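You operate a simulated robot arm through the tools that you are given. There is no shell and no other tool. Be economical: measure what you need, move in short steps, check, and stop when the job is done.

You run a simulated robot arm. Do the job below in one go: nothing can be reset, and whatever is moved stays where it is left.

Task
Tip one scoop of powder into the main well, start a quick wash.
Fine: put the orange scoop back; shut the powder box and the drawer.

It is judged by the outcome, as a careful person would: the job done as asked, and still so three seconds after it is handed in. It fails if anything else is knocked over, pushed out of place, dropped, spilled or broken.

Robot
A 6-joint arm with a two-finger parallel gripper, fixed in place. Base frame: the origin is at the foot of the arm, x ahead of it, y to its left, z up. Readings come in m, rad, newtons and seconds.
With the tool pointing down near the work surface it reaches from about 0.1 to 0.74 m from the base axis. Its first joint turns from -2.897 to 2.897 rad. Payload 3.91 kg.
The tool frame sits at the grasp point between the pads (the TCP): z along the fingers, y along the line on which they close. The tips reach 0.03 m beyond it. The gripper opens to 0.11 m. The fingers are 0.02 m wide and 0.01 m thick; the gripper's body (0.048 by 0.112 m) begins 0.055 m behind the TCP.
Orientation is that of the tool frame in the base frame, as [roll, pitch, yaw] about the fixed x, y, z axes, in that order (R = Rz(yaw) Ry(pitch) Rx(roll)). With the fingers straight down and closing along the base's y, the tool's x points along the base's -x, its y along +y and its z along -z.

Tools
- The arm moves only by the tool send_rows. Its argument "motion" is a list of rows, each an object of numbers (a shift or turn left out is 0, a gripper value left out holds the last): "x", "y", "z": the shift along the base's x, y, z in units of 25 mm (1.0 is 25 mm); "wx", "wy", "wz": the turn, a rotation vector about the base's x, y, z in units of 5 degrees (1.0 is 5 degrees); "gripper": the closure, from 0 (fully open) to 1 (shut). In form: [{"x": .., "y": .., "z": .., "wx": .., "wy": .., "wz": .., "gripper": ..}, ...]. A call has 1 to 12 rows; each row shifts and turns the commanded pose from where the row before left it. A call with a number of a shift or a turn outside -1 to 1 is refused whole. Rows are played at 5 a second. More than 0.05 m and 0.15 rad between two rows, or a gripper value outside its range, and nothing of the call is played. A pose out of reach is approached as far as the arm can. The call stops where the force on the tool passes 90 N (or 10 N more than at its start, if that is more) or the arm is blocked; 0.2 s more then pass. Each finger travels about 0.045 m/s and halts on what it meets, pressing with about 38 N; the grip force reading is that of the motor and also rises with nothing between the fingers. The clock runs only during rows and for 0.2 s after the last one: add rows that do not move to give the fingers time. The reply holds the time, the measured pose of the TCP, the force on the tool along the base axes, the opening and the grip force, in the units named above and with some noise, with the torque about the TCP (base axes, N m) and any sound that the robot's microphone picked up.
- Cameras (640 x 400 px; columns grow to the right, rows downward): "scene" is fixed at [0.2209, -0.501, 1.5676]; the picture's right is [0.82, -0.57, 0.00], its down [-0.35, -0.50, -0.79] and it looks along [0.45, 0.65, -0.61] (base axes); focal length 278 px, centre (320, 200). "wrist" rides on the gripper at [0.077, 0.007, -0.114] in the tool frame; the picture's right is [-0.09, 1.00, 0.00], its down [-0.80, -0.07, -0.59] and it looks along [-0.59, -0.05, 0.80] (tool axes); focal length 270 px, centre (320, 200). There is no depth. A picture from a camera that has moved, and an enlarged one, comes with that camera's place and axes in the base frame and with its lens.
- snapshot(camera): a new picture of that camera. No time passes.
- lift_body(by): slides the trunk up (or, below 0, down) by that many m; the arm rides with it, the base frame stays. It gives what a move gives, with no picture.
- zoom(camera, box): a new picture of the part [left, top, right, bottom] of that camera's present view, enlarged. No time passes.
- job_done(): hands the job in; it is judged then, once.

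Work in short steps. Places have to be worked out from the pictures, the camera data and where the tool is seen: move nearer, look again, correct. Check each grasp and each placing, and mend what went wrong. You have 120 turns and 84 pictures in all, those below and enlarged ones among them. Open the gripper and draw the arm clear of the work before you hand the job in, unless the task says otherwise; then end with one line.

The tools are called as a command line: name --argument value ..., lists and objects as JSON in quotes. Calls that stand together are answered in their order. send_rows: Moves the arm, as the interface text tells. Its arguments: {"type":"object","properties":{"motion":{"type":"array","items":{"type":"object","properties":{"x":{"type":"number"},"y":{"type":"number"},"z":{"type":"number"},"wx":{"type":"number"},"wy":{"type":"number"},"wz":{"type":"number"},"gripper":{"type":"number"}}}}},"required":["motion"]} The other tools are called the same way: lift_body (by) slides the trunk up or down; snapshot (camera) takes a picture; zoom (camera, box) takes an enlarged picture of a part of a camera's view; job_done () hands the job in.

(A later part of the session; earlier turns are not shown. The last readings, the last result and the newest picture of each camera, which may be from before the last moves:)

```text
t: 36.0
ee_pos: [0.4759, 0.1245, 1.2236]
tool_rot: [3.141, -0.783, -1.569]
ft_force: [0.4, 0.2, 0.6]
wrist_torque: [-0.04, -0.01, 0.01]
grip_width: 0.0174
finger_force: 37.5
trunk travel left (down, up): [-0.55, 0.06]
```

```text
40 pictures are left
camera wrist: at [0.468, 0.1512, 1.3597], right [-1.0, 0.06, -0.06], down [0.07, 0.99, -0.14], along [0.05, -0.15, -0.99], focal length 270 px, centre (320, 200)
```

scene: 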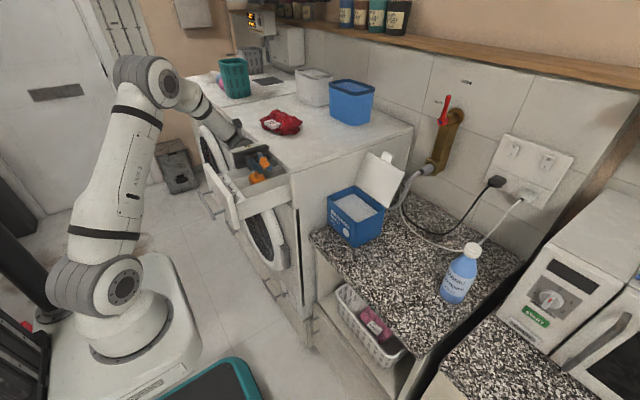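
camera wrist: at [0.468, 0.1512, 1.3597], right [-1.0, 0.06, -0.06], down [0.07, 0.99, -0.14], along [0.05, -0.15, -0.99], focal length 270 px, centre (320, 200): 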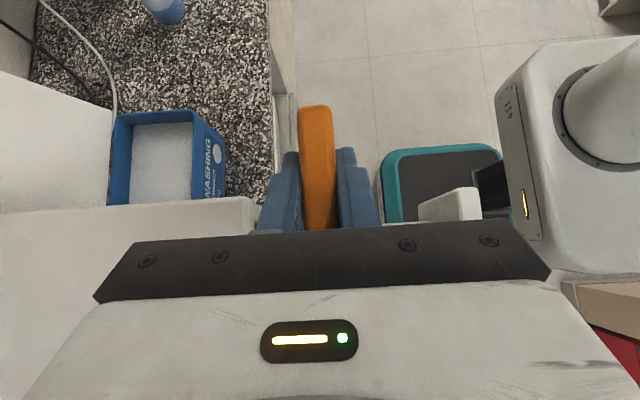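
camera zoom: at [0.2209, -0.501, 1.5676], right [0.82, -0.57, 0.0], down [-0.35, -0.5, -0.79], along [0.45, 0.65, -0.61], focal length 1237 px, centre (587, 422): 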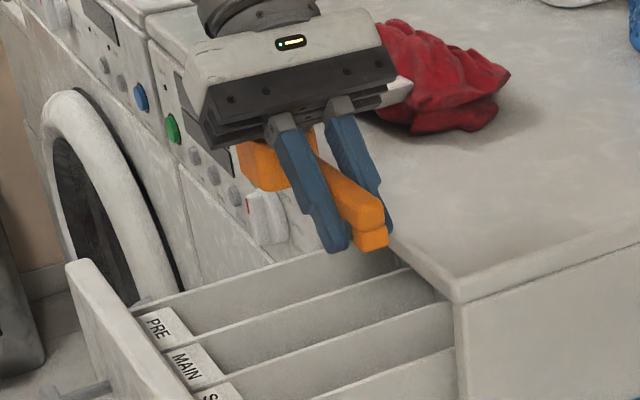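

The scoop sits level now but turned ~40° in the grip, so I can't tip it enough. I'll set it down on the counter at its original place and regrasp it with the gripper leaning the other way, giving full tipping range. Moving there now.

send_rows --motion '[{"y": -0.7, "z": 0.5, "wx": 0.45}, {"y": -0.9, "z": 0.4, "wx": 0.45}, {"y": -0.9}, {"y": -0.9}, {"y": -0.9}, {"y": -0.9}, {"y": -0.9}, {"y": -0.9}, {"y": -0.9, "x": 0.7}, {"y": -0.8, "x": 0.8}, {"y": -0.8, "x": 0.8}, {"y": -0.8, "x": 0.8}]'

send_rows --motion '[{"y": -0.8, "x": 0.8}, {"y": -0.8, "x": 0.8}, {"y": -0.8, "x": 0.8}, {"y": -0.8, "x": 0.8}, {"y": -0.8, "x": 0.8}, {"y": -0.4, "x": 0.4, "z": -0.5}, {"z": -1}, {"z": -1}, {"z": -1}, {"z": -1}, {"z": -1}, {"z": -1}]'

zoom --camera "scene" --box '[320, 180, 480, 300]'

```text
t: 38.6
ee_pos: [0.5549, -0.1325, 1.2469]
tool_rot: [3.14, -0.706, -1.568]
ft_force: [0.7, 0.2, 0.4]
wrist_torque: [-0.02, 0.04, -0.01]
grip_width: 0.017
finger_force: 37.8
trunk travel left (down, up): [-0.55, 0.06]
```

```text
t: 41.2
ee_pos: [0.6642, -0.2411, 1.0829]
tool_rot: [-3.14, -0.707, -1.569]
ft_force: [-0.1, 0.3, -0.4]
wrist_torque: [0.0, -0.02, -0.02]
grip_width: 0.017
finger_force: 37.8
trunk travel left (down, up): [-0.55, 0.06]
```

```text
3.33 times, centred on (400, 240) of scene
camera zoom: at [0.2209, -0.501, 1.5676], right [0.82, -0.57, 0.0], down [-0.35, -0.5, -0.79], along [0.45, 0.65, -0.61], focal length 928 px, centre (53, 67)
```

zoom: 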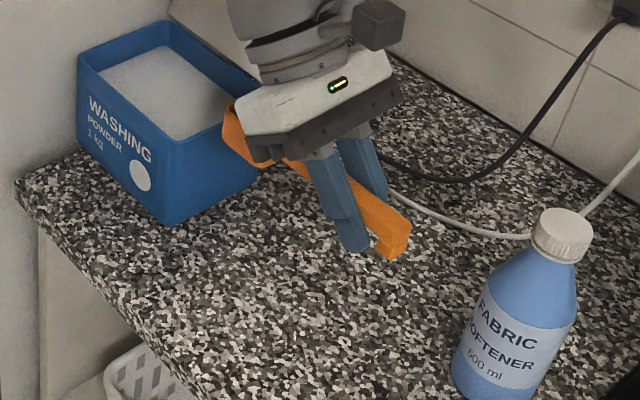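

Scoop is about level. I lower to just above the counter.

send_rows --motion '[{"z": -1, "y": -0.2}, {"z": -1, "y": -0.25}, {"z": -1}, {"z": -1}, {"z": -1}, {"z": -0.8}, {}]'

zoom --camera "scene" --box '[340, 220, 460, 310]'

```text
t: 42.8
ee_pos: [0.6635, -0.2533, 0.9377]
tool_rot: [-3.141, -0.708, -1.567]
ft_force: [-0.3, -0.8, 0.0]
wrist_torque: [-0.02, 0.02, 0.0]
grip_width: 0.0169
finger_force: 37.9
trunk travel left (down, up): [-0.55, 0.06]
```

```text
4.44 times, centred on (400, 265) of scene
camera zoom: at [0.2209, -0.501, 1.5676], right [0.82, -0.57, 0.0], down [-0.35, -0.5, -0.79], along [0.45, 0.65, -0.61], focal length 1237 px, centre (-36, -89)
```

zoom: 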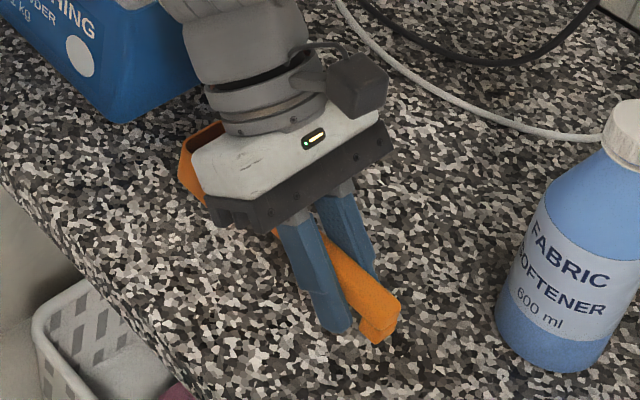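

I can see inner orange wall at the bowl, so at least part has poured. Lowering in small steps to contact.

send_rows --motion '[{"z": -0.4}, {"z": -0.2}, {"z": -0.2}, {"z": -0.1}, {}]'

zoom --camera "scene" --box '[340, 220, 460, 310]'

```text
t: 44.0
ee_pos: [0.6651, -0.2541, 0.9172]
tool_rot: [-3.141, -0.707, -1.569]
ft_force: [0.0, 0.3, 0.0]
wrist_torque: [-0.03, -0.03, -0.03]
grip_width: 0.0173
finger_force: 38.1
trunk travel left (down, up): [-0.55, 0.06]
```

```text
4.44 times, centred on (400, 265) of scene
camera zoom: at [0.2209, -0.501, 1.5676], right [0.82, -0.57, 0.0], down [-0.35, -0.5, -0.79], along [0.45, 0.65, -0.61], focal length 1237 px, centre (-36, -89)
```

zoom: 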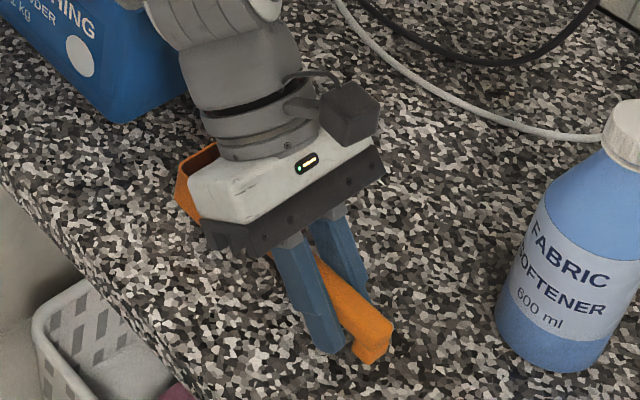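

No contact yet; a few more 2 mm steps.

send_rows --motion '[{"z": -0.1}, {"z": -0.1}, {"z": -0.1}, {}]'

```text
t: 45.0
ee_pos: [0.6644, -0.2531, 0.9096]
tool_rot: [-3.139, -0.705, -1.57]
ft_force: [0.4, -1.0, 4.4]
wrist_torque: [-0.05, 0.02, -0.08]
grip_width: 0.0171
finger_force: 37.9
trunk travel left (down, up): [-0.55, 0.06]
```

Contact at the predicted height. Releasing gently.

send_rows --motion '[{"gripper": 0.8}, {"gripper": 0.7}, {"gripper": 0.6}, {"gripper": 0.5}, {"gripper": 0.45}, {}, {}]'

send_rows --motion '[{"z": 0.4, "y": 0.3}, {"z": 0.7, "y": 0.5}, {"z": 1}, {"z": 1, "wx": 1}, {"z": 1, "wx": 1}, {"z": 1, "wx": 1}, {"z": 1, "wx": 1}, {"y": -0.5, "wx": 1}, {"y": -0.5, "wx": 1}, {"wx": 1}, {"wx": 1}]'

zoom --camera "scene" --box '[320, 180, 480, 300]'

snapshot --camera "wrist"

```text
t: 46.6
ee_pos: [0.6642, -0.2531, 0.9092]
tool_rot: [3.142, -0.708, -1.569]
ft_force: [7.1, 1.8, 10.9]
wrist_torque: [-0.08, 0.04, 0.08]
grip_width: 0.0571
finger_force: 0.0
trunk travel left (down, up): [-0.55, 0.06]
```

```text
t: 49.0
ee_pos: [0.6643, -0.2571, 1.0621]
tool_rot: [-3.141, -0.008, -1.568]
ft_force: [0.3, -0.2, 0.2]
wrist_torque: [0.01, 0.01, 0.0]
grip_width: 0.0606
finger_force: 0.1
trunk travel left (down, up): [-0.55, 0.06]
```

```text
3.33 times, centred on (400, 240) of scene
camera zoom: at [0.2209, -0.501, 1.5676], right [0.82, -0.57, 0.0], down [-0.35, -0.5, -0.79], along [0.45, 0.65, -0.61], focal length 928 px, centre (53, 67)
```

zoom: 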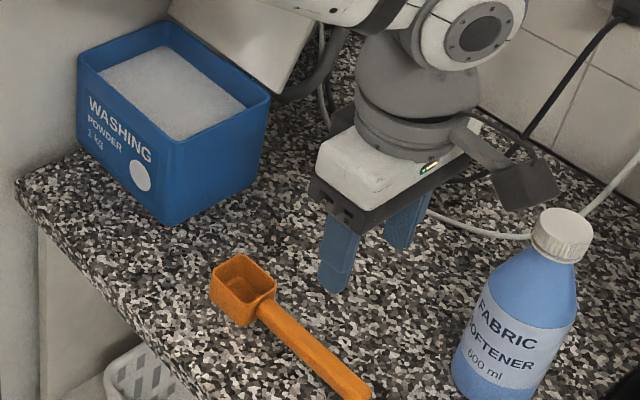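

```text
35 pictures are left
camera wrist: at [0.6573, -0.3345, 1.1776], right [-1.0, 0.09, 0.0], down [0.07, 0.81, 0.59], along [0.05, 0.59, -0.81], focal length 270 px, centre (320, 200)
```

wrist: 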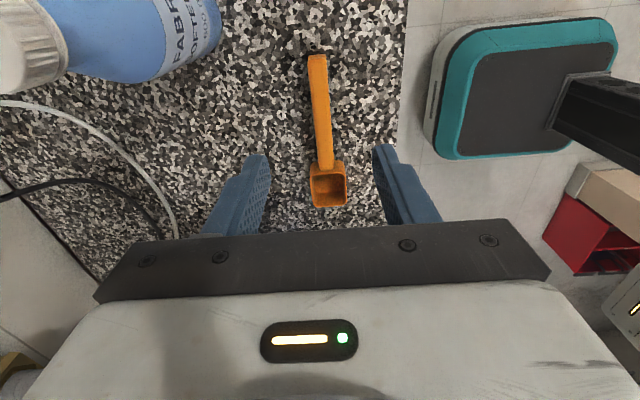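

The scoop is empty and back at its original spot (within ~1 cm). The box got slid ≈+4.5 cm in y, so I'll pinch its -y wall and drag it back. First I rotate the gripper to close along y and go above that wall.

send_rows --motion '[{"z": 1, "wz": -1}, {"z": 1, "wz": -1}, {"z": 1, "wz": -1}, {"z": 0.8, "wz": -1}, {"wz": -1, "y": 0.7}, {"wz": -1, "y": 0.8}, {"wz": -1, "y": 0.8}, {"wz": -1, "y": 0.8}, {"wz": -1, "y": 0.8}, {"wz": -1, "y": 0.8}, {"wz": -1, "y": 0.8}, {"wz": -1, "y": 0.8}]'

send_rows --motion '[{"wz": -1, "y": 0.8, "x": 0.4}, {"wz": -1, "y": 0.8, "x": 0.4}, {"wz": -1, "y": 0.6, "x": 0.4}, {"wz": -1, "x": 0.4}, {"wz": -1, "x": 0.4}, {"wz": -1, "x": 0.4}]'

snapshot --camera "wrist"

zoom --camera "scene" --box '[320, 140, 480, 260]'

```text
t: 51.6
ee_pos: [0.6657, -0.099, 1.1554]
tool_rot: [3.141, -0.01, -2.62]
ft_force: [0.7, 0.7, 0.0]
wrist_torque: [-0.01, 0.03, 0.01]
grip_width: 0.0605
finger_force: 0.1
trunk travel left (down, up): [-0.55, 0.06]
```

```text
t: 53.0
ee_pos: [0.7241, -0.0448, 1.1565]
tool_rot: [3.141, -0.008, 3.142]
ft_force: [0.9, -0.1, -0.2]
wrist_torque: [-0.01, 0.01, 0.02]
grip_width: 0.0604
finger_force: 0.0
trunk travel left (down, up): [-0.55, 0.06]
```

```text
34 pictures are left
camera wrist: at [0.647, -0.0385, 1.2724], right [0.09, 1.0, 0.0], down [0.81, -0.07, 0.59], along [0.58, -0.05, -0.81], focal length 270 px, centre (320, 200)
```

wrist: 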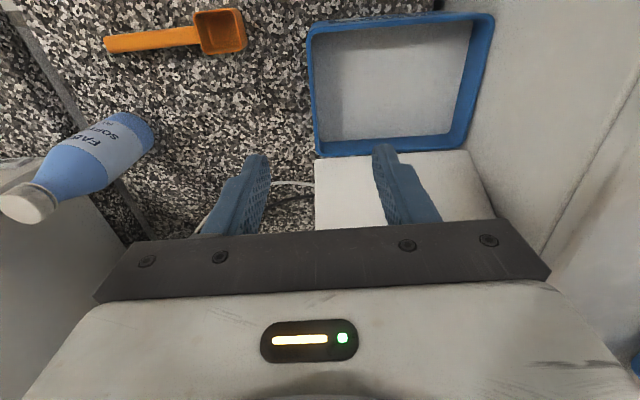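

```text
3.33 times, centred on (400, 200) of scene
camera zoom: at [0.2209, -0.501, 1.5676], right [0.82, -0.57, 0.0], down [-0.35, -0.5, -0.79], along [0.45, 0.65, -0.61], focal length 928 px, centre (53, 200)
```

zoom: 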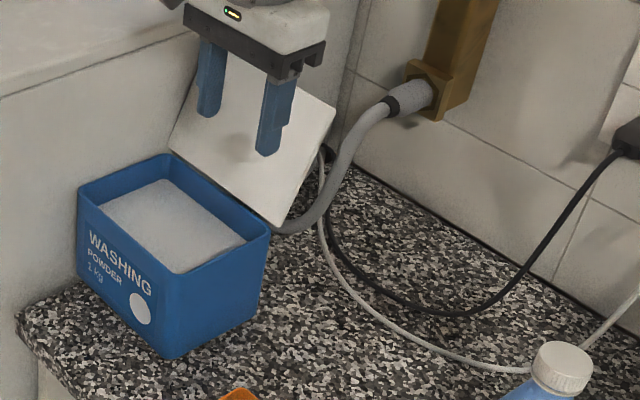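

The -y wall lies between the fingers (y≈-0.047). I lower to pinch it near the rim.

send_rows --motion '[{"z": -1}, {"z": -1}, {"z": -1}, {"z": -1}, {"z": -1}, {"z": -1}, {"z": -0.7}, {}]'

zoom --camera "scene" --box '[320, 140, 480, 260]'

```text
t: 54.8
ee_pos: [0.7247, -0.0462, 0.9893]
tool_rot: [3.141, -0.008, -3.139]
ft_force: [-0.3, -0.4, 0.1]
wrist_torque: [0.01, 0.04, -0.02]
grip_width: 0.0607
finger_force: 0.0
trunk travel left (down, up): [-0.55, 0.06]
```

```text
3.33 times, centred on (400, 200) of scene
camera zoom: at [0.2209, -0.501, 1.5676], right [0.82, -0.57, 0.0], down [-0.35, -0.5, -0.79], along [0.45, 0.65, -0.61], focal length 928 px, centre (53, 200)
```

zoom: 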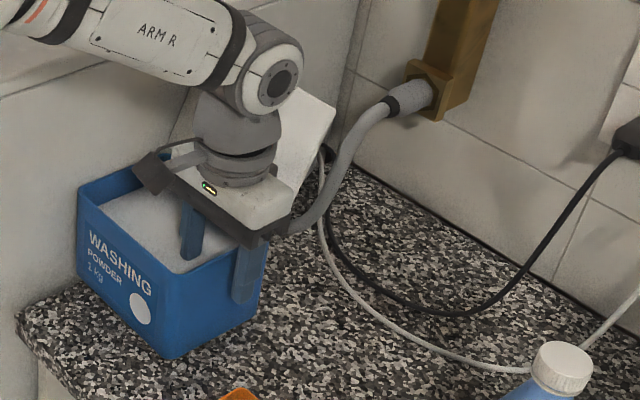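

One finger inside, one outside. Pinch the wall and drag about 4.5 cm in -y.

send_rows --motion '[{"gripper": 0.7}, {"gripper": 0.85}, {"gripper": 1}, {}, {}, {}]'

send_rows --motion '[{"y": -0.3}, {"y": -0.4}, {"y": -0.4}, {"y": -0.3}, {}]'

zoom --camera "scene" --box '[320, 140, 480, 260]'

```text
t: 56.2
ee_pos: [0.7249, -0.0532, 0.9894]
tool_rot: [-3.139, -0.009, 3.14]
ft_force: [2.7, -39.7, 1.1]
wrist_torque: [-0.47, 0.37, -0.75]
grip_width: 0.0042
finger_force: 38.1
trunk travel left (down, up): [-0.55, 0.06]
```

```text
t: 57.4
ee_pos: [0.724, -0.0805, 0.9892]
tool_rot: [3.141, -0.008, -3.14]
ft_force: [-0.8, 8.4, 5.5]
wrist_torque: [0.25, 0.97, -0.27]
grip_width: 0.0039
finger_force: 38.2
trunk travel left (down, up): [-0.55, 0.06]
```

```text
3.33 times, centred on (400, 200) of scene
camera zoom: at [0.2209, -0.501, 1.5676], right [0.82, -0.57, 0.0], down [-0.35, -0.5, -0.79], along [0.45, 0.65, -0.61], focal length 928 px, centre (53, 200)
```

zoom: 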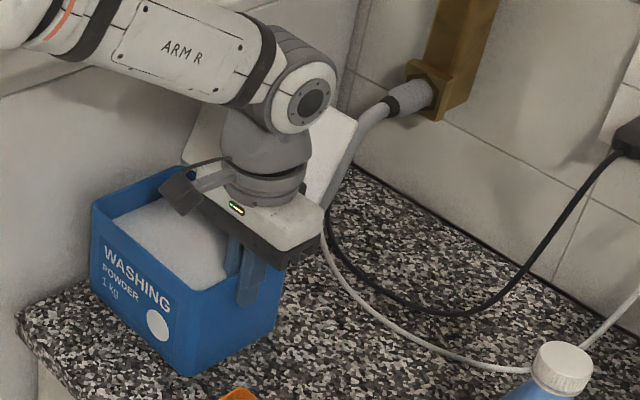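

Needs ~1.7 cm more to match the original picture.

send_rows --motion '[{"y": -0.3}, {"y": -0.4}, {}]'

zoom --camera "scene" --box '[320, 140, 480, 260]'

```text
t: 58.2
ee_pos: [0.7246, -0.0955, 0.9904]
tool_rot: [-3.14, -0.009, -3.14]
ft_force: [0.2, 7.0, 3.5]
wrist_torque: [0.23, 0.07, -0.1]
grip_width: 0.0037
finger_force: 38.2
trunk travel left (down, up): [-0.55, 0.06]
```

```text
3.33 times, centred on (400, 200) of scene
camera zoom: at [0.2209, -0.501, 1.5676], right [0.82, -0.57, 0.0], down [-0.35, -0.5, -0.79], along [0.45, 0.65, -0.61], focal length 928 px, centre (53, 200)
```

zoom: 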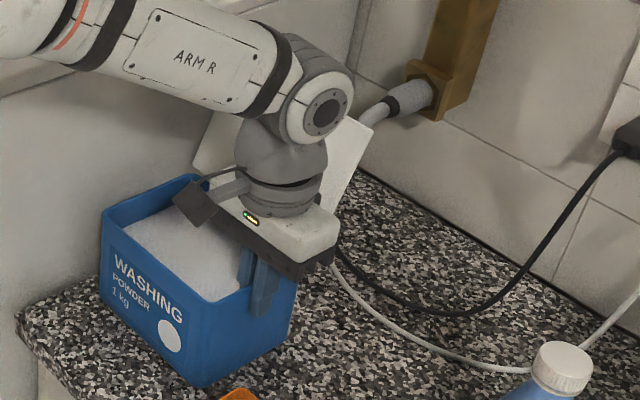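

Box is back where it was. Release, rise, then pitch the closed fingers forward to hook over the lid's top edge.

send_rows --motion '[{"gripper": 0.8}, {"gripper": 0.6}, {}, {"z": 0.5}, {"z": 1}, {"z": 1}, {"z": 1}, {"z": 1}, {"z": 1}, {"z": 1}, {"z": 1}, {"z": 1}]'

send_rows --motion '[{"z": 1, "wy": -1, "y": 0.4, "gripper": 1}, {"z": 1, "wy": -1, "y": 0.4}, {"wy": -1, "y": 0.4}, {"wy": -1, "y": 0.4}, {"wy": -1, "y": 0.4, "x": 0.7}, {"wy": -1, "y": 0.4, "x": 0.8}, {"wy": -1, "y": 0.4, "x": 0.8}, {"wy": -1, "y": 0.4, "x": 0.8}, {"wy": -1, "y": 0.4, "x": 0.8}, {"x": 0.8}, {"x": 0.8}]'

snapshot --camera "scene"

snapshot --camera "wrist"

```text
t: 60.8
ee_pos: [0.7241, -0.0979, 1.2025]
tool_rot: [3.141, -0.01, -3.14]
ft_force: [-0.2, -0.2, 1.3]
wrist_torque: [-0.03, 0.01, 0.02]
grip_width: 0.0438
finger_force: 0.0
trunk travel left (down, up): [-0.55, 0.06]
```

```text
t: 63.2
ee_pos: [0.8625, -0.0077, 1.2487]
tool_rot: [-3.142, 0.776, -3.14]
ft_force: [-0.4, -0.5, -1.2]
wrist_torque: [0.02, 0.01, 0.02]
grip_width: 0.0001
finger_force: 37.6
trunk travel left (down, up): [-0.55, 0.06]
```

```text
29 pictures are left
```

scene: 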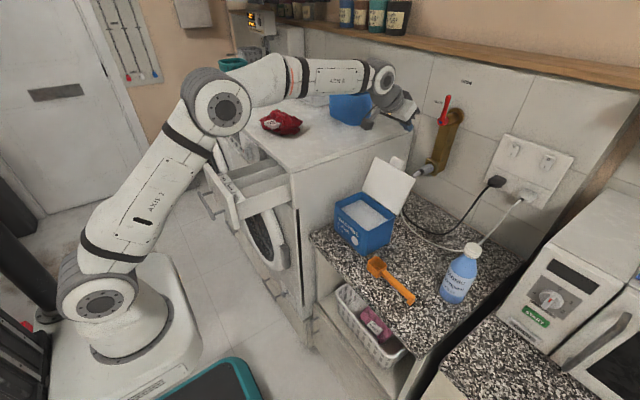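

```text
28 pictures are left
camera wrist: at [0.7256, -0.0012, 1.2777], right [0.06, 1.0, 0.06], down [0.16, -0.07, 0.99], along [0.99, -0.05, -0.16], focal length 270 px, centre (320, 200)
```

wrist: 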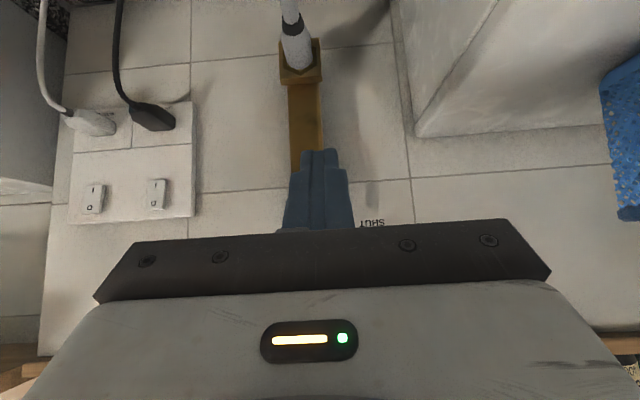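

Reach is fine. The lid's top edge is near (0.871, z 1.098) with a tab at centre, so I hook at y≈-0.045, beside the tab: forward to x≈0.897, then down to z≈1.113.

send_rows --motion '[{"x": 0.5, "y": -0.5}, {"x": 0.5, "y": -0.5}, {"x": 0.4, "y": -0.5}, {"z": -1}, {"z": -1}, {"z": -1}, {"z": -1}, {"z": -0.7}, {"z": -0.7}]'

zoom --camera "scene" --box '[340, 110, 460, 200]'

```text
t: 65.2
ee_pos: [0.8974, -0.0461, 1.1168]
tool_rot: [-3.141, 0.775, 3.141]
ft_force: [0.0, -0.7, 1.2]
wrist_torque: [0.06, 0.07, 0.07]
grip_width: 0.0002
finger_force: 37.4
trunk travel left (down, up): [-0.55, 0.06]
```

```text
4.44 times, centred on (400, 155) of scene
camera zoom: at [0.2209, -0.501, 1.5676], right [0.82, -0.57, 0.0], down [-0.35, -0.5, -0.79], along [0.45, 0.65, -0.61], focal length 1237 px, centre (-36, 400)
```

zoom: 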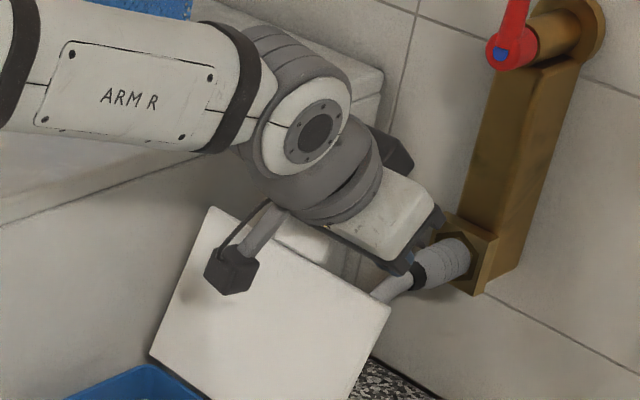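

Fingers are behind the lid. Pull back in -x slowly with a slight rise.

send_rows --motion '[{"x": -0.5}, {"x": -0.5, "z": 0.05}, {"x": -0.5, "z": 0.05}, {"x": -0.5, "z": 0.05}, {"x": -0.5, "z": 0.05}]'

zoom --camera "scene" --box '[330, 120, 450, 210]'

```text
t: 66.4
ee_pos: [0.8316, -0.0456, 1.1285]
tool_rot: [-3.139, 0.787, -3.14]
ft_force: [-0.2, -0.4, 36.1]
wrist_torque: [0.55, 1.66, 0.24]
grip_width: 0.0001
finger_force: 37.6
trunk travel left (down, up): [-0.55, 0.06]
```

```text
4.44 times, centred on (390, 165) of scene
camera zoom: at [0.2209, -0.501, 1.5676], right [0.82, -0.57, 0.0], down [-0.35, -0.5, -0.79], along [0.45, 0.65, -0.61], focal length 1237 px, centre (9, 356)
```

zoom: 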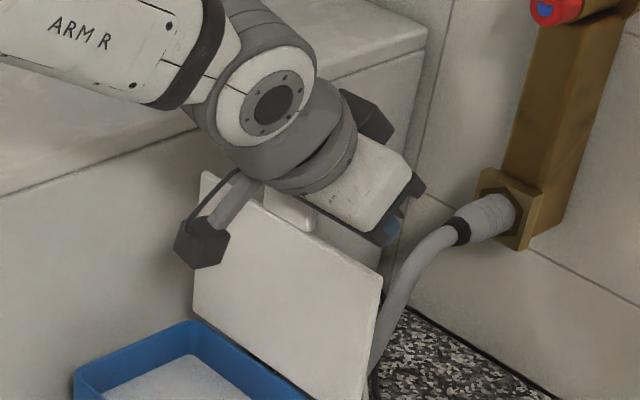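

The lid is nearly upright and pressing up on the gripper (36 N). I rise ~12 mm while continuing to pull.

send_rows --motion '[{"z": 0.4}, {"x": -0.3, "z": 0.2}, {"x": -0.5, "z": 0.1}, {"x": -0.5}, {"x": -0.5}]'

zoom --camera "scene" --box '[330, 120, 450, 210]'

```text
t: 67.6
ee_pos: [0.79, -0.0452, 1.1394]
tool_rot: [-3.141, 0.778, -3.14]
ft_force: [0.5, -0.3, -0.1]
wrist_torque: [-0.02, 0.0, -0.02]
grip_width: 0.0002
finger_force: 38.0
trunk travel left (down, up): [-0.55, 0.06]
```

```text
4.44 times, centred on (390, 165) of scene
camera zoom: at [0.2209, -0.501, 1.5676], right [0.82, -0.57, 0.0], down [-0.35, -0.5, -0.79], along [0.45, 0.65, -0.61], focal length 1237 px, centre (9, 356)
```

zoom: 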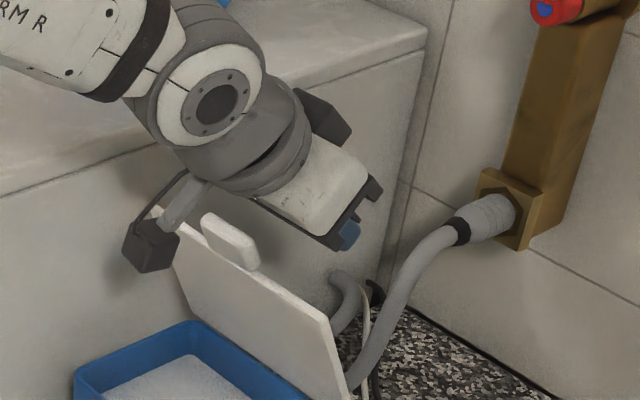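

Lid is past upright. Continue pulling -x and start descending to fold it down.

send_rows --motion '[{"x": -0.6}, {"x": -0.6, "z": -0.2}, {"x": -0.6, "z": -0.3}, {"x": -0.6, "z": -0.4}, {"x": -0.5, "z": -0.5}]'

zoom --camera "scene" --box '[330, 140, 450, 230]'

```text
t: 68.8
ee_pos: [0.7155, -0.0454, 1.1039]
tool_rot: [-3.141, 0.778, -3.141]
ft_force: [1.4, -0.2, 0.0]
wrist_torque: [0.01, 0.02, 0.01]
grip_width: 0.0
finger_force: 37.6
trunk travel left (down, up): [-0.55, 0.06]
```

```text
4.44 times, centred on (390, 185) of scene
camera zoom: at [0.2209, -0.501, 1.5676], right [0.82, -0.57, 0.0], down [-0.35, -0.5, -0.79], along [0.45, 0.65, -0.61], focal length 1237 px, centre (9, 267)
```

zoom: 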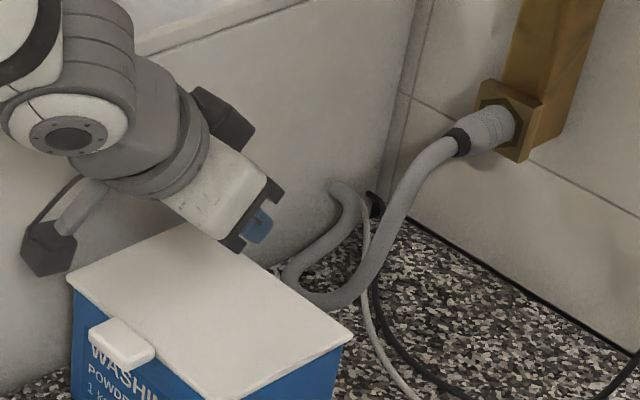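

The lid has dropped shut. I raise clear, go back to an overview pose to check the lid and look into the drawer.

send_rows --motion '[{"z": 1}, {"z": 1}, {"z": 1}, {"z": 1, "x": -0.5}, {"z": 1, "x": -1}, {"z": 1, "x": -1, "wy": 1}, {"z": 1, "x": -1, "wy": 1, "y": 1}, {"z": 1, "x": -1, "wy": 1, "y": 1}, {"z": 1, "x": -1, "wy": 1, "y": 1}, {"x": -1, "wy": 1, "y": 1}, {"x": -1, "wy": 1, "y": 1}, {"x": -1, "wy": 1, "y": 1}]'

send_rows --motion '[{"x": -1, "wy": 1, "y": 1}, {"x": -1, "wy": 1, "y": 1}, {"x": -1}]'

zoom --camera "wrist" --box '[280, 0, 480, 170]'

snapshot --camera "scene"

zoom --camera "scene" --box '[320, 160, 460, 310]'

```text
t: 71.4
ee_pos: [0.5051, 0.1056, 1.3284]
tool_rot: [-3.141, 0.163, 3.14]
ft_force: [-0.1, -0.2, 0.6]
wrist_torque: [-0.02, 0.04, -0.04]
grip_width: 0.0003
finger_force: 37.9
trunk travel left (down, up): [-0.55, 0.06]
```

```text
t: 72.2
ee_pos: [0.4297, 0.1541, 1.3284]
tool_rot: [3.141, -0.007, -3.139]
ft_force: [-0.9, 0.4, -0.4]
wrist_torque: [-0.01, -0.05, -0.01]
grip_width: 0.0
finger_force: 38.0
trunk travel left (down, up): [-0.55, 0.06]
```

```text
2.35 times, centred on (380, 85) of wrist
camera zoom: at [0.3513, 0.1604, 1.4439], right [0.09, 1.0, 0.0], down [0.81, -0.07, 0.59], along [0.59, -0.05, -0.81], focal length 636 px, centre (179, 471)
```

zoom: 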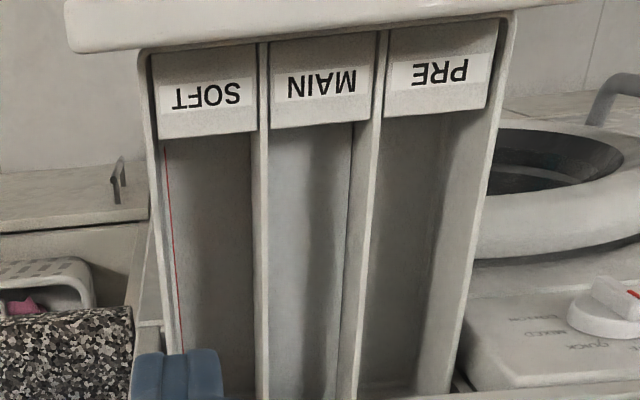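

```text
22 pictures are left
```

scene: 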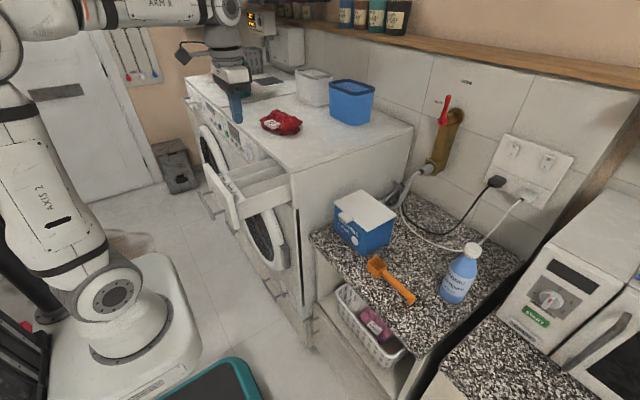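

```text
2.67 times, centred on (390, 235) of scene
camera zoom: at [0.2209, -0.501, 1.5676], right [0.82, -0.57, 0.0], down [-0.35, -0.5, -0.79], along [0.45, 0.65, -0.61], focal length 742 px, centre (133, 107)
```

zoom: 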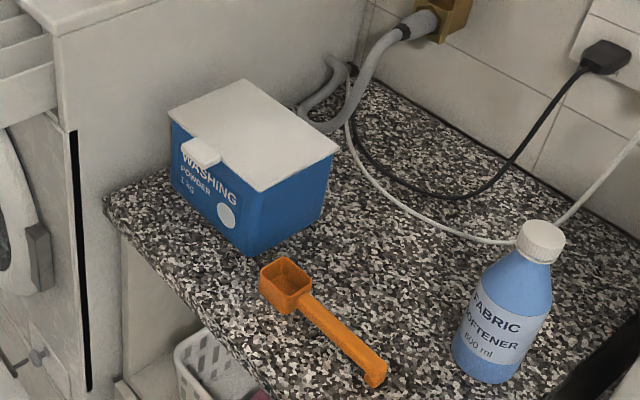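

Only the MAIN well shows the white powder; the lid is shut and box/scoop are in place. Now to shut the drawer: go in front of its face with closed fingers pitched forward 45°.

send_rows --motion '[{"x": -0.75, "y": 0.4, "wy": -1}, {"x": -0.75, "y": 0.4, "wy": -1}, {"x": -0.75, "y": 0.4, "wy": -1}, {"x": -0.75, "y": 0.4, "wy": -1}, {"x": -0.75, "y": 0.4, "wy": -1}, {"x": -0.75, "y": 0.4, "wy": -1}, {"x": -0.75, "y": 0.4, "wy": -1}, {"x": -0.75, "y": 0.2, "wy": -1}, {"x": -0.2, "wy": -1, "z": -0.5}, {"z": -1}, {"z": -1}, {"z": -1}]'

send_rows --motion '[{"z": -1}, {"z": -1}, {"z": -1}, {"z": -1}, {"z": -1}, {"z": -0.5}]'

snapshot --camera "wrist"

zoom --camera "scene" --box '[160, 100, 320, 220]'

```text
t: 74.8
ee_pos: [0.2728, 0.2295, 1.2412]
tool_rot: [-3.141, 0.778, 3.141]
ft_force: [0.5, 1.2, -0.6]
wrist_torque: [-0.05, 0.0, 0.02]
grip_width: 0.0
finger_force: 37.6
trunk travel left (down, up): [-0.55, 0.06]
```

```text
t: 76.2
ee_pos: [0.2785, 0.2498, 1.1143]
tool_rot: [-3.139, 0.774, -3.139]
ft_force: [-0.5, 0.3, 0.2]
wrist_torque: [-0.02, 0.0, -0.01]
grip_width: 0.0
finger_force: 38.0
out of reach, approached as far as the arm can: row 4, 5, 6
trunk travel left (down, up): [-0.55, 0.06]
```

```text
20 pictures are left
camera wrist: at [0.1432, 0.2562, 1.1435], right [0.06, 1.0, 0.06], down [0.16, -0.07, 0.99], along [0.99, -0.05, -0.16], focal length 270 px, centre (320, 200)
```

wrist: 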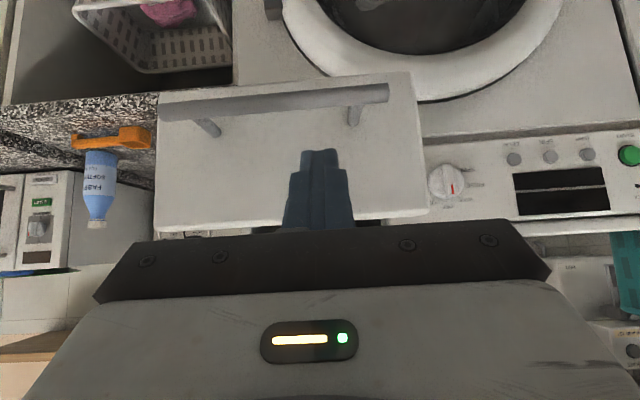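

```text
3.33 times, centred on (240, 160) of scene
camera zoom: at [0.2209, -0.501, 1.5676], right [0.82, -0.57, 0.0], down [-0.35, -0.5, -0.79], along [0.45, 0.65, -0.61], focal length 928 px, centre (587, 333)
```

zoom: 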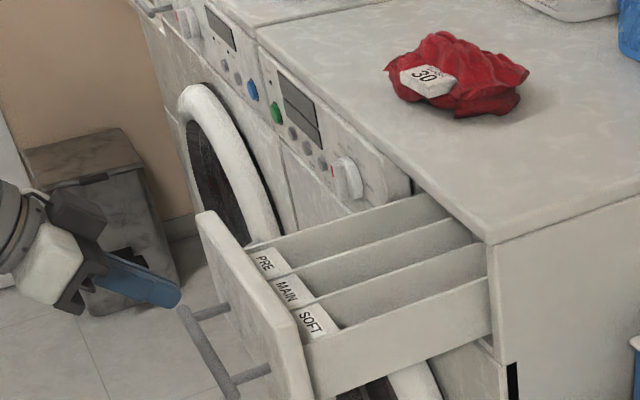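

Drawer face spans z≈1.01–1.12 with the handle low at z≈1.05; fingertips at z≈1.09 are above the handle. I push straight in +x, easing down a little.

send_rows --motion '[{"x": 0.6, "y": -0.2}, {"x": 0.6, "y": -0.2, "z": -0.1}, {"x": 0.6, "y": -0.2, "z": -0.2}, {"x": 0.6, "z": -0.2}, {"x": 0.6, "z": -0.1}, {"x": 0.6}, {"x": 0.6}, {"x": 0.6}, {"x": 0.6}, {"x": 0.6}]'

zoom --camera "scene" --box '[160, 100, 320, 220]'

```text
t: 78.4
ee_pos: [0.4309, 0.2347, 1.1012]
tool_rot: [-3.141, 0.777, -3.138]
ft_force: [0.5, 0.9, -0.2]
wrist_torque: [0.02, 0.01, 0.0]
grip_width: 0.0
finger_force: 37.9
trunk travel left (down, up): [-0.55, 0.06]
```

```text
3.33 times, centred on (240, 160) of scene
camera zoom: at [0.2209, -0.501, 1.5676], right [0.82, -0.57, 0.0], down [-0.35, -0.5, -0.79], along [0.45, 0.65, -0.61], focal length 928 px, centre (587, 333)
```

zoom: 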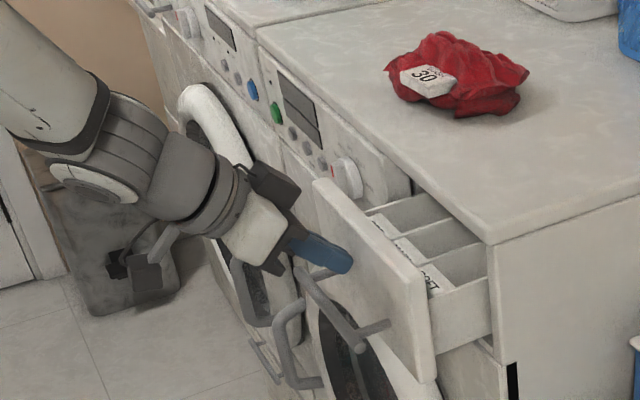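

The drawer is sliding in well. Continue pushing until it seats.

send_rows --motion '[{"x": 0.6}, {"x": 0.6}, {"x": 0.6}, {"x": 0.6}, {"x": 0.5}, {"x": 0.4}, {"x": 0.4}, {"x": 0.4}, {"x": 0.4}, {"x": 0.4}]'

zoom --camera "scene" --box '[160, 100, 320, 220]'

```text
t: 80.2
ee_pos: [0.5089, 0.2362, 1.0981]
tool_rot: [3.141, 0.762, -3.135]
ft_force: [-61.7, -1.4, 12.1]
wrist_torque: [0.57, 0.57, -0.02]
grip_width: 0.0
finger_force: 37.9
trunk travel left (down, up): [-0.55, 0.06]
stopped in row 8: the force on the tool passed its limit (the readings are from after the stop); the commanded pose is now the measured one
```

```text
3.33 times, centred on (240, 160) of scene
camera zoom: at [0.2209, -0.501, 1.5676], right [0.82, -0.57, 0.0], down [-0.35, -0.5, -0.79], along [0.45, 0.65, -0.61], focal length 928 px, centre (587, 333)
```

zoom: 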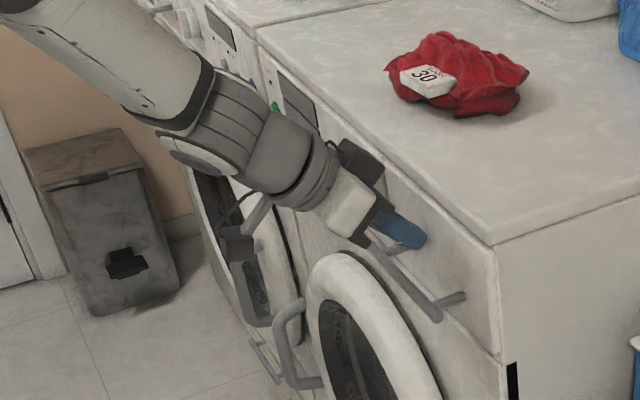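

Drawer is flush and shut. Next the knob at about (0.52, 0.415, 1.07): back off, turn the tool horizontal, open slightly, and look.

send_rows --motion '[{"x": -0.8}, {"x": -0.8}, {"x": -0.8, "y": 0.7, "wy": -0.8}, {"x": -0.8, "y": 0.9, "wy": -0.9}, {"x": -0.8, "y": 0.9, "wy": -0.9}, {"y": 0.9, "wy": -0.9, "x": -0.4}, {"y": 0.9, "wy": -0.9}, {"y": 0.9, "wy": -0.9, "z": -0.3}, {"y": 0.9, "wy": -0.9, "z": -0.3, "gripper": 0.55}, {"y": 0.8, "wy": -0.9, "z": -0.3}, {"wy": -0.9, "z": -0.2}, {"wy": -1}]'

snapshot --camera "wrist"

```text
t: 82.8
ee_pos: [0.4098, 0.4099, 1.07]
tool_rot: [-3.048, 1.549, -3.046]
ft_force: [-0.1, -0.1, -0.7]
wrist_torque: [-0.04, 0.02, 0.03]
grip_width: 0.0494
finger_force: 0.0
trunk travel left (down, up): [-0.55, 0.06]
```

```text
16 pictures are left
camera wrist: at [0.2931, 0.4156, 0.9957], right [0.0, 1.0, 0.09], down [-0.58, -0.07, 0.81], along [0.82, -0.05, 0.57], focal length 270 px, centre (320, 200)
```

wrist: 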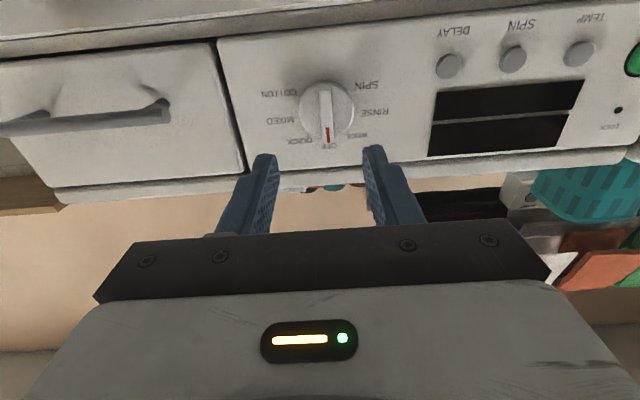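

Zooming to see the knob's shape and depth.

zoom --camera "wrist" --box '[250, 60, 410, 160]'

```text
4.00 times, centred on (330, 110) of wrist
camera zoom: at [0.2931, 0.4156, 0.9957], right [0.0, 1.0, 0.09], down [-0.58, -0.07, 0.81], along [0.82, -0.05, 0.57], focal length 1081 px, centre (280, 560)
```

zoom: 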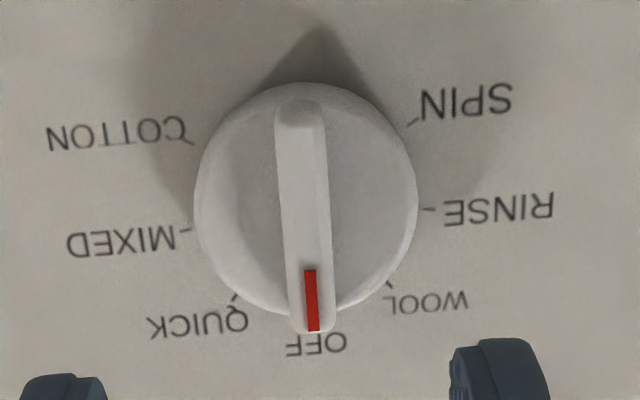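

Ridge is ~12 mm wide, vertical. Align (y +4 mm, z -4 mm) and advance in steps until light contact with the knob disc.

send_rows --motion '[{"x": 0.6, "y": 0.15, "z": -0.15}, {"x": 0.6}, {"x": 0.6}, {"x": 0.4}, {"x": 0.2}, {"x": 0.2}, {}]'

snapshot --camera "wrist"

```text
t: 84.3
ee_pos: [0.476, 0.4135, 1.0646]
tool_rot: [-3.011, 1.546, -3.009]
ft_force: [-0.3, 0.4, -1.0]
wrist_torque: [-0.02, 0.02, 0.02]
grip_width: 0.0494
finger_force: 0.0
trunk travel left (down, up): [-0.55, 0.06]
```

```text
14 pictures are left
camera wrist: at [0.3586, 0.4183, 0.991], right [0.0, 1.0, 0.08], down [-0.57, -0.07, 0.82], along [0.82, -0.05, 0.57], focal length 270 px, centre (320, 200)
```

wrist: 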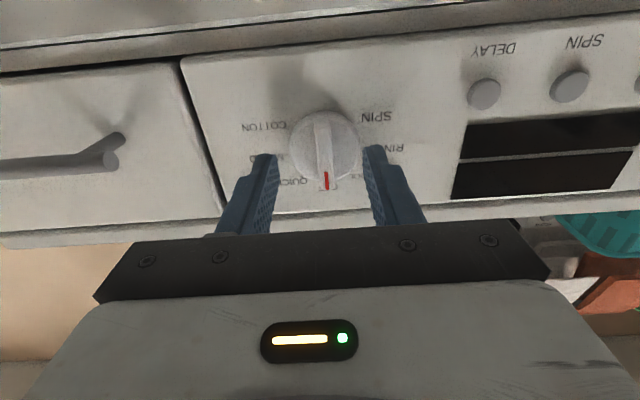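

Knob ridge is at x≈0.518, tips at 0.506. Advance ~8 mm and check force.

send_rows --motion '[{"x": 0.15}, {"x": 0.15}, {"x": 0.1}, {}]'

```text
t: 85.3
ee_pos: [0.4866, 0.4115, 1.0651]
tool_rot: [-3.003, 1.547, -3.004]
ft_force: [0.1, 0.9, -0.5]
wrist_torque: [0.02, 0.0, 0.0]
grip_width: 0.0496
finger_force: 0.0
trunk travel left (down, up): [-0.55, 0.06]
```

No contact yet; close and read the width.

send_rows --motion '[{"gripper": 0.75}, {"gripper": 0.9}, {"gripper": 1}, {}, {}]'

zoom --camera "wrist" --box '[240, 90, 400, 210]'

```text
t: 86.5
ee_pos: [0.4857, 0.4146, 1.0657]
tool_rot: [-2.978, 1.546, -2.973]
ft_force: [4.0, 20.2, 5.1]
wrist_torque: [-0.04, 0.43, 0.61]
grip_width: 0.0099
finger_force: 45.1
trunk travel left (down, up): [-0.55, 0.06]
```

```text
3.33 times, centred on (320, 150) of wrist
camera zoom: at [0.3679, 0.4208, 0.9908], right [0.0, 1.0, 0.08], down [-0.58, -0.07, 0.81], along [0.82, -0.05, 0.57], focal length 901 px, centre (320, 367)
```

zoom: 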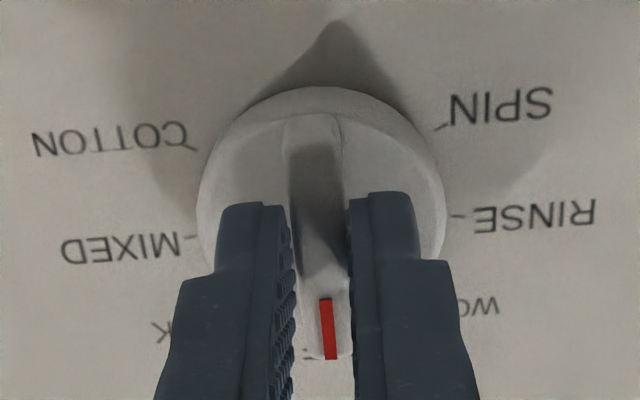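

Ridge gripped. Turn +40° about base x (clockwise seen from the front) towards QUICK.

send_rows --motion '[{"wx": 1}, {"wx": 1}, {"wx": 1}, {"wx": 1}, {"wx": 1}, {"wx": 1}, {"wx": 1}, {"wx": 1}, {}]'

zoom --camera "wrist" --box '[220, 70, 420, 220]'

```text
t: 87.5
ee_pos: [0.493, 0.4142, 1.0744]
tool_rot: [1.78, 1.283, 1.726]
ft_force: [-9.4, -39.1, -1.7]
wrist_torque: [-0.3, -1.45, -0.9]
grip_width: 0.0101
finger_force: 45.7
out of reach, approached as far as the arm can: row 3, 4
trunk travel left (down, up): [-0.55, 0.06]
stopped in row 4: the force on the tool passed its limit (the readings are from after the stop); the commanded pose is now the measured one
```

```text
2.67 times, centred on (320, 145) of wrist
camera zoom: at [0.374, 0.4473, 1.0102], right [0.06, 0.93, 0.36], down [-0.56, -0.27, 0.78], along [0.82, -0.25, 0.51], focal length 721 px, centre (320, 347)
```

zoom: 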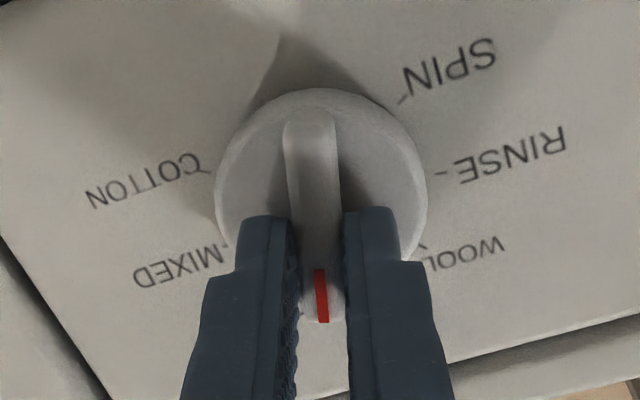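

The arm hit a wrist limit after ~20° of turn. I'll release, back off slightly, undo the roll, close the fingers and push the ridge's upper end sideways the rest of the way.

send_rows --motion '[{"gripper": 0.85}, {"gripper": 0.65}, {"gripper": 0.55}, {}, {"x": -0.6}, {"x": -0.8}, {"wx": -1}, {"wx": -1}, {"wx": -1}, {"wx": -1}, {"gripper": 1}, {}]'

snapshot --camera "wrist"

```text
t: 90.1
ee_pos: [0.4602, 0.4258, 1.0778]
tool_rot: [-2.156, 1.49, -2.204]
ft_force: [0.4, -0.2, 0.4]
wrist_torque: [-0.03, -0.04, -0.01]
grip_width: 0.0001
finger_force: 2.3
out of reach, approached as far as the arm can: row 6
trunk travel left (down, up): [-0.55, 0.06]
```

```text
11 pictures are left
camera wrist: at [0.3406, 0.433, 1.006], right [0.05, 1.0, 0.02], down [-0.56, 0.01, 0.83], along [0.83, -0.05, 0.56], focal length 270 px, centre (320, 200)
```

wrist: 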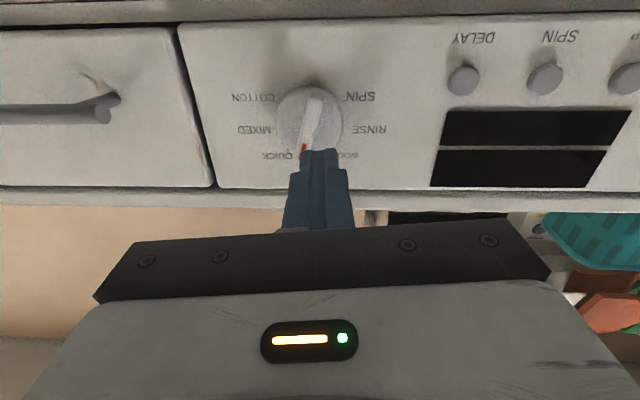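

Knob is holding at about half way. I place the closed fingertips on the +y side of the ridge's upper end (y≈0.43, z≈1.095), go in, then push -y.

send_rows --motion '[{"y": 0.25, "z": 0.7}, {"x": 0.4}, {"x": 0.4}, {"x": 0.2}, {}, {"y": -0.2}, {"y": -0.2}, {"y": -0.15}, {}]'

zoom --camera "wrist" --box '[220, 70, 420, 220]'

```text
t: 92.1
ee_pos: [0.4852, 0.419, 1.0936]
tool_rot: [-2.16, 1.49, -2.209]
ft_force: [1.4, 0.4, 0.7]
wrist_torque: [0.03, -0.02, 0.02]
grip_width: 0.0
finger_force: 37.4
trunk travel left (down, up): [-0.55, 0.06]
```

```text
2.67 times, centred on (320, 145) of wrist
camera zoom: at [0.3659, 0.4258, 1.0226], right [0.05, 1.0, 0.02], down [-0.56, 0.01, 0.83], along [0.83, -0.05, 0.56], focal length 721 px, centre (320, 347)
```

zoom: 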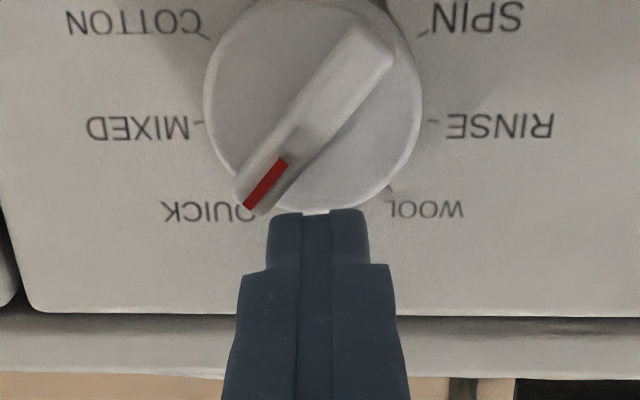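

The knob snapped to QUICK. Now back off and go in front of the green START at about (y 0.672, z 1.047).

send_rows --motion '[{"x": -0.7}, {"x": -0.8}, {"x": -0.5, "y": 1}, {"y": 1}, {"y": 1, "z": -0.2}, {"y": 1, "z": -0.2}, {"y": 1, "z": -0.2}, {"y": 1, "z": -0.2}, {"y": 1, "z": -0.3}, {"y": 1, "z": -0.3}, {"y": 1, "z": -0.2}, {"y": 1, "z": -0.2}]'

snapshot --camera "wrist"

```text
t: 94.7
ee_pos: [0.434, 0.6698, 1.0504]
tool_rot: [-2.159, 1.491, -2.206]
ft_force: [0.7, -0.6, 0.9]
wrist_torque: [-0.01, 0.01, -0.02]
grip_width: 0.0
finger_force: 37.9
trunk travel left (down, up): [-0.55, 0.06]
```

```text
9 pictures are left
camera wrist: at [0.3147, 0.677, 0.978], right [0.05, 1.0, 0.02], down [-0.56, 0.01, 0.83], along [0.83, -0.05, 0.56], focal length 270 px, centre (320, 200)
```

wrist: 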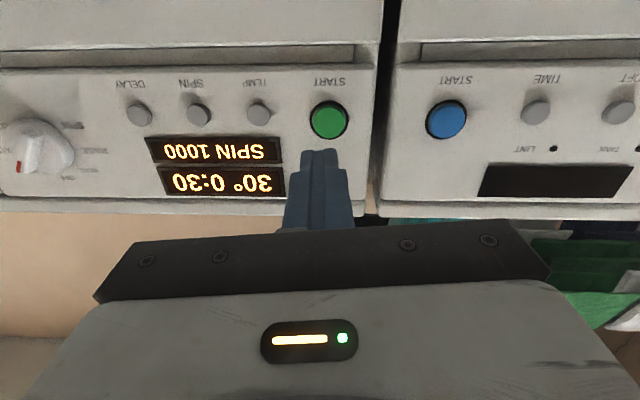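

Display shows 30° 0:30. Button at y≈0.672, z≈1.042: align and press gently.

send_rows --motion '[{"x": 0.5, "y": 0.1, "z": -0.3}, {"x": 0.6}, {"x": 0.4}, {"x": 0.2}, {"x": 0.15}, {"x": 0.15}, {"x": 0.15}]'

```text
t: 96.3
ee_pos: [0.4882, 0.6708, 1.0419]
tool_rot: [-2.161, 1.491, -2.206]
ft_force: [-0.5, -0.3, 0.2]
wrist_torque: [-0.01, -0.04, 0.0]
grip_width: 0.0
finger_force: 37.0
trunk travel left (down, up): [-0.55, 0.06]
```

No contact yet at tip x≈0.518; continue in small steps.

send_rows --motion '[{"x": 0.15}, {"x": 0.15}, {"x": 0.15}]'

zoom --camera "wrist" --box '[160, 60, 400, 220]'

```text
t: 97.1
ee_pos: [0.4984, 0.6712, 1.0412]
tool_rot: [-2.159, 1.491, -2.206]
ft_force: [-0.1, -0.6, 1.2]
wrist_torque: [0.01, 0.02, 0.02]
grip_width: 0.0
finger_force: 37.1
trunk travel left (down, up): [-0.55, 0.06]
```

```text
2.50 times, centred on (280, 140) of wrist
camera zoom: at [0.3801, 0.6788, 0.9704], right [0.05, 1.0, 0.02], down [-0.56, 0.01, 0.83], along [0.83, -0.05, 0.56], focal length 676 px, centre (420, 350)
```

zoom: 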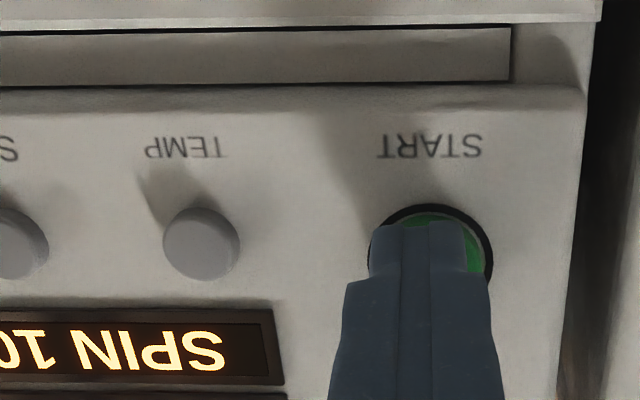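

Fingertips are over the button, nearly touching. Press on in small steps.

send_rows --motion '[{"x": 0.15}, {"x": 0.15}, {"x": 0.12}, {}]'

```text
t: 98.1
ee_pos: [0.5053, 0.6715, 1.043]
tool_rot: [-2.138, 1.49, -2.185]
ft_force: [-29.9, -9.3, -6.8]
wrist_torque: [0.03, -0.04, -0.1]
grip_width: 0.0
finger_force: 37.3
trunk travel left (down, up): [-0.55, 0.06]
heard: click
```

A click was heard. I back off and check the panel.

send_rows --motion '[{"x": -0.4}, {"x": -0.8}, {"x": -1}, {"x": -1}, {"x": -0.6}, {}]'

snapshot --camera "wrist"

```text
t: 99.5
ee_pos: [0.4152, 0.6699, 1.0443]
tool_rot: [-2.162, 1.491, -2.213]
ft_force: [0.6, 0.1, -0.7]
wrist_torque: [0.03, 0.07, 0.05]
grip_width: 0.0
finger_force: 38.0
trunk travel left (down, up): [-0.55, 0.06]
```

```text
7 pictures are left
camera wrist: at [0.2966, 0.6771, 0.972], right [0.05, 1.0, 0.02], down [-0.56, 0.01, 0.83], along [0.83, -0.05, 0.56], focal length 270 px, centre (320, 200)
```

wrist: 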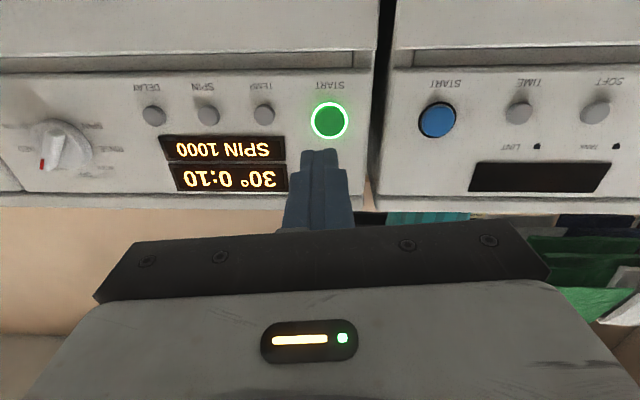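

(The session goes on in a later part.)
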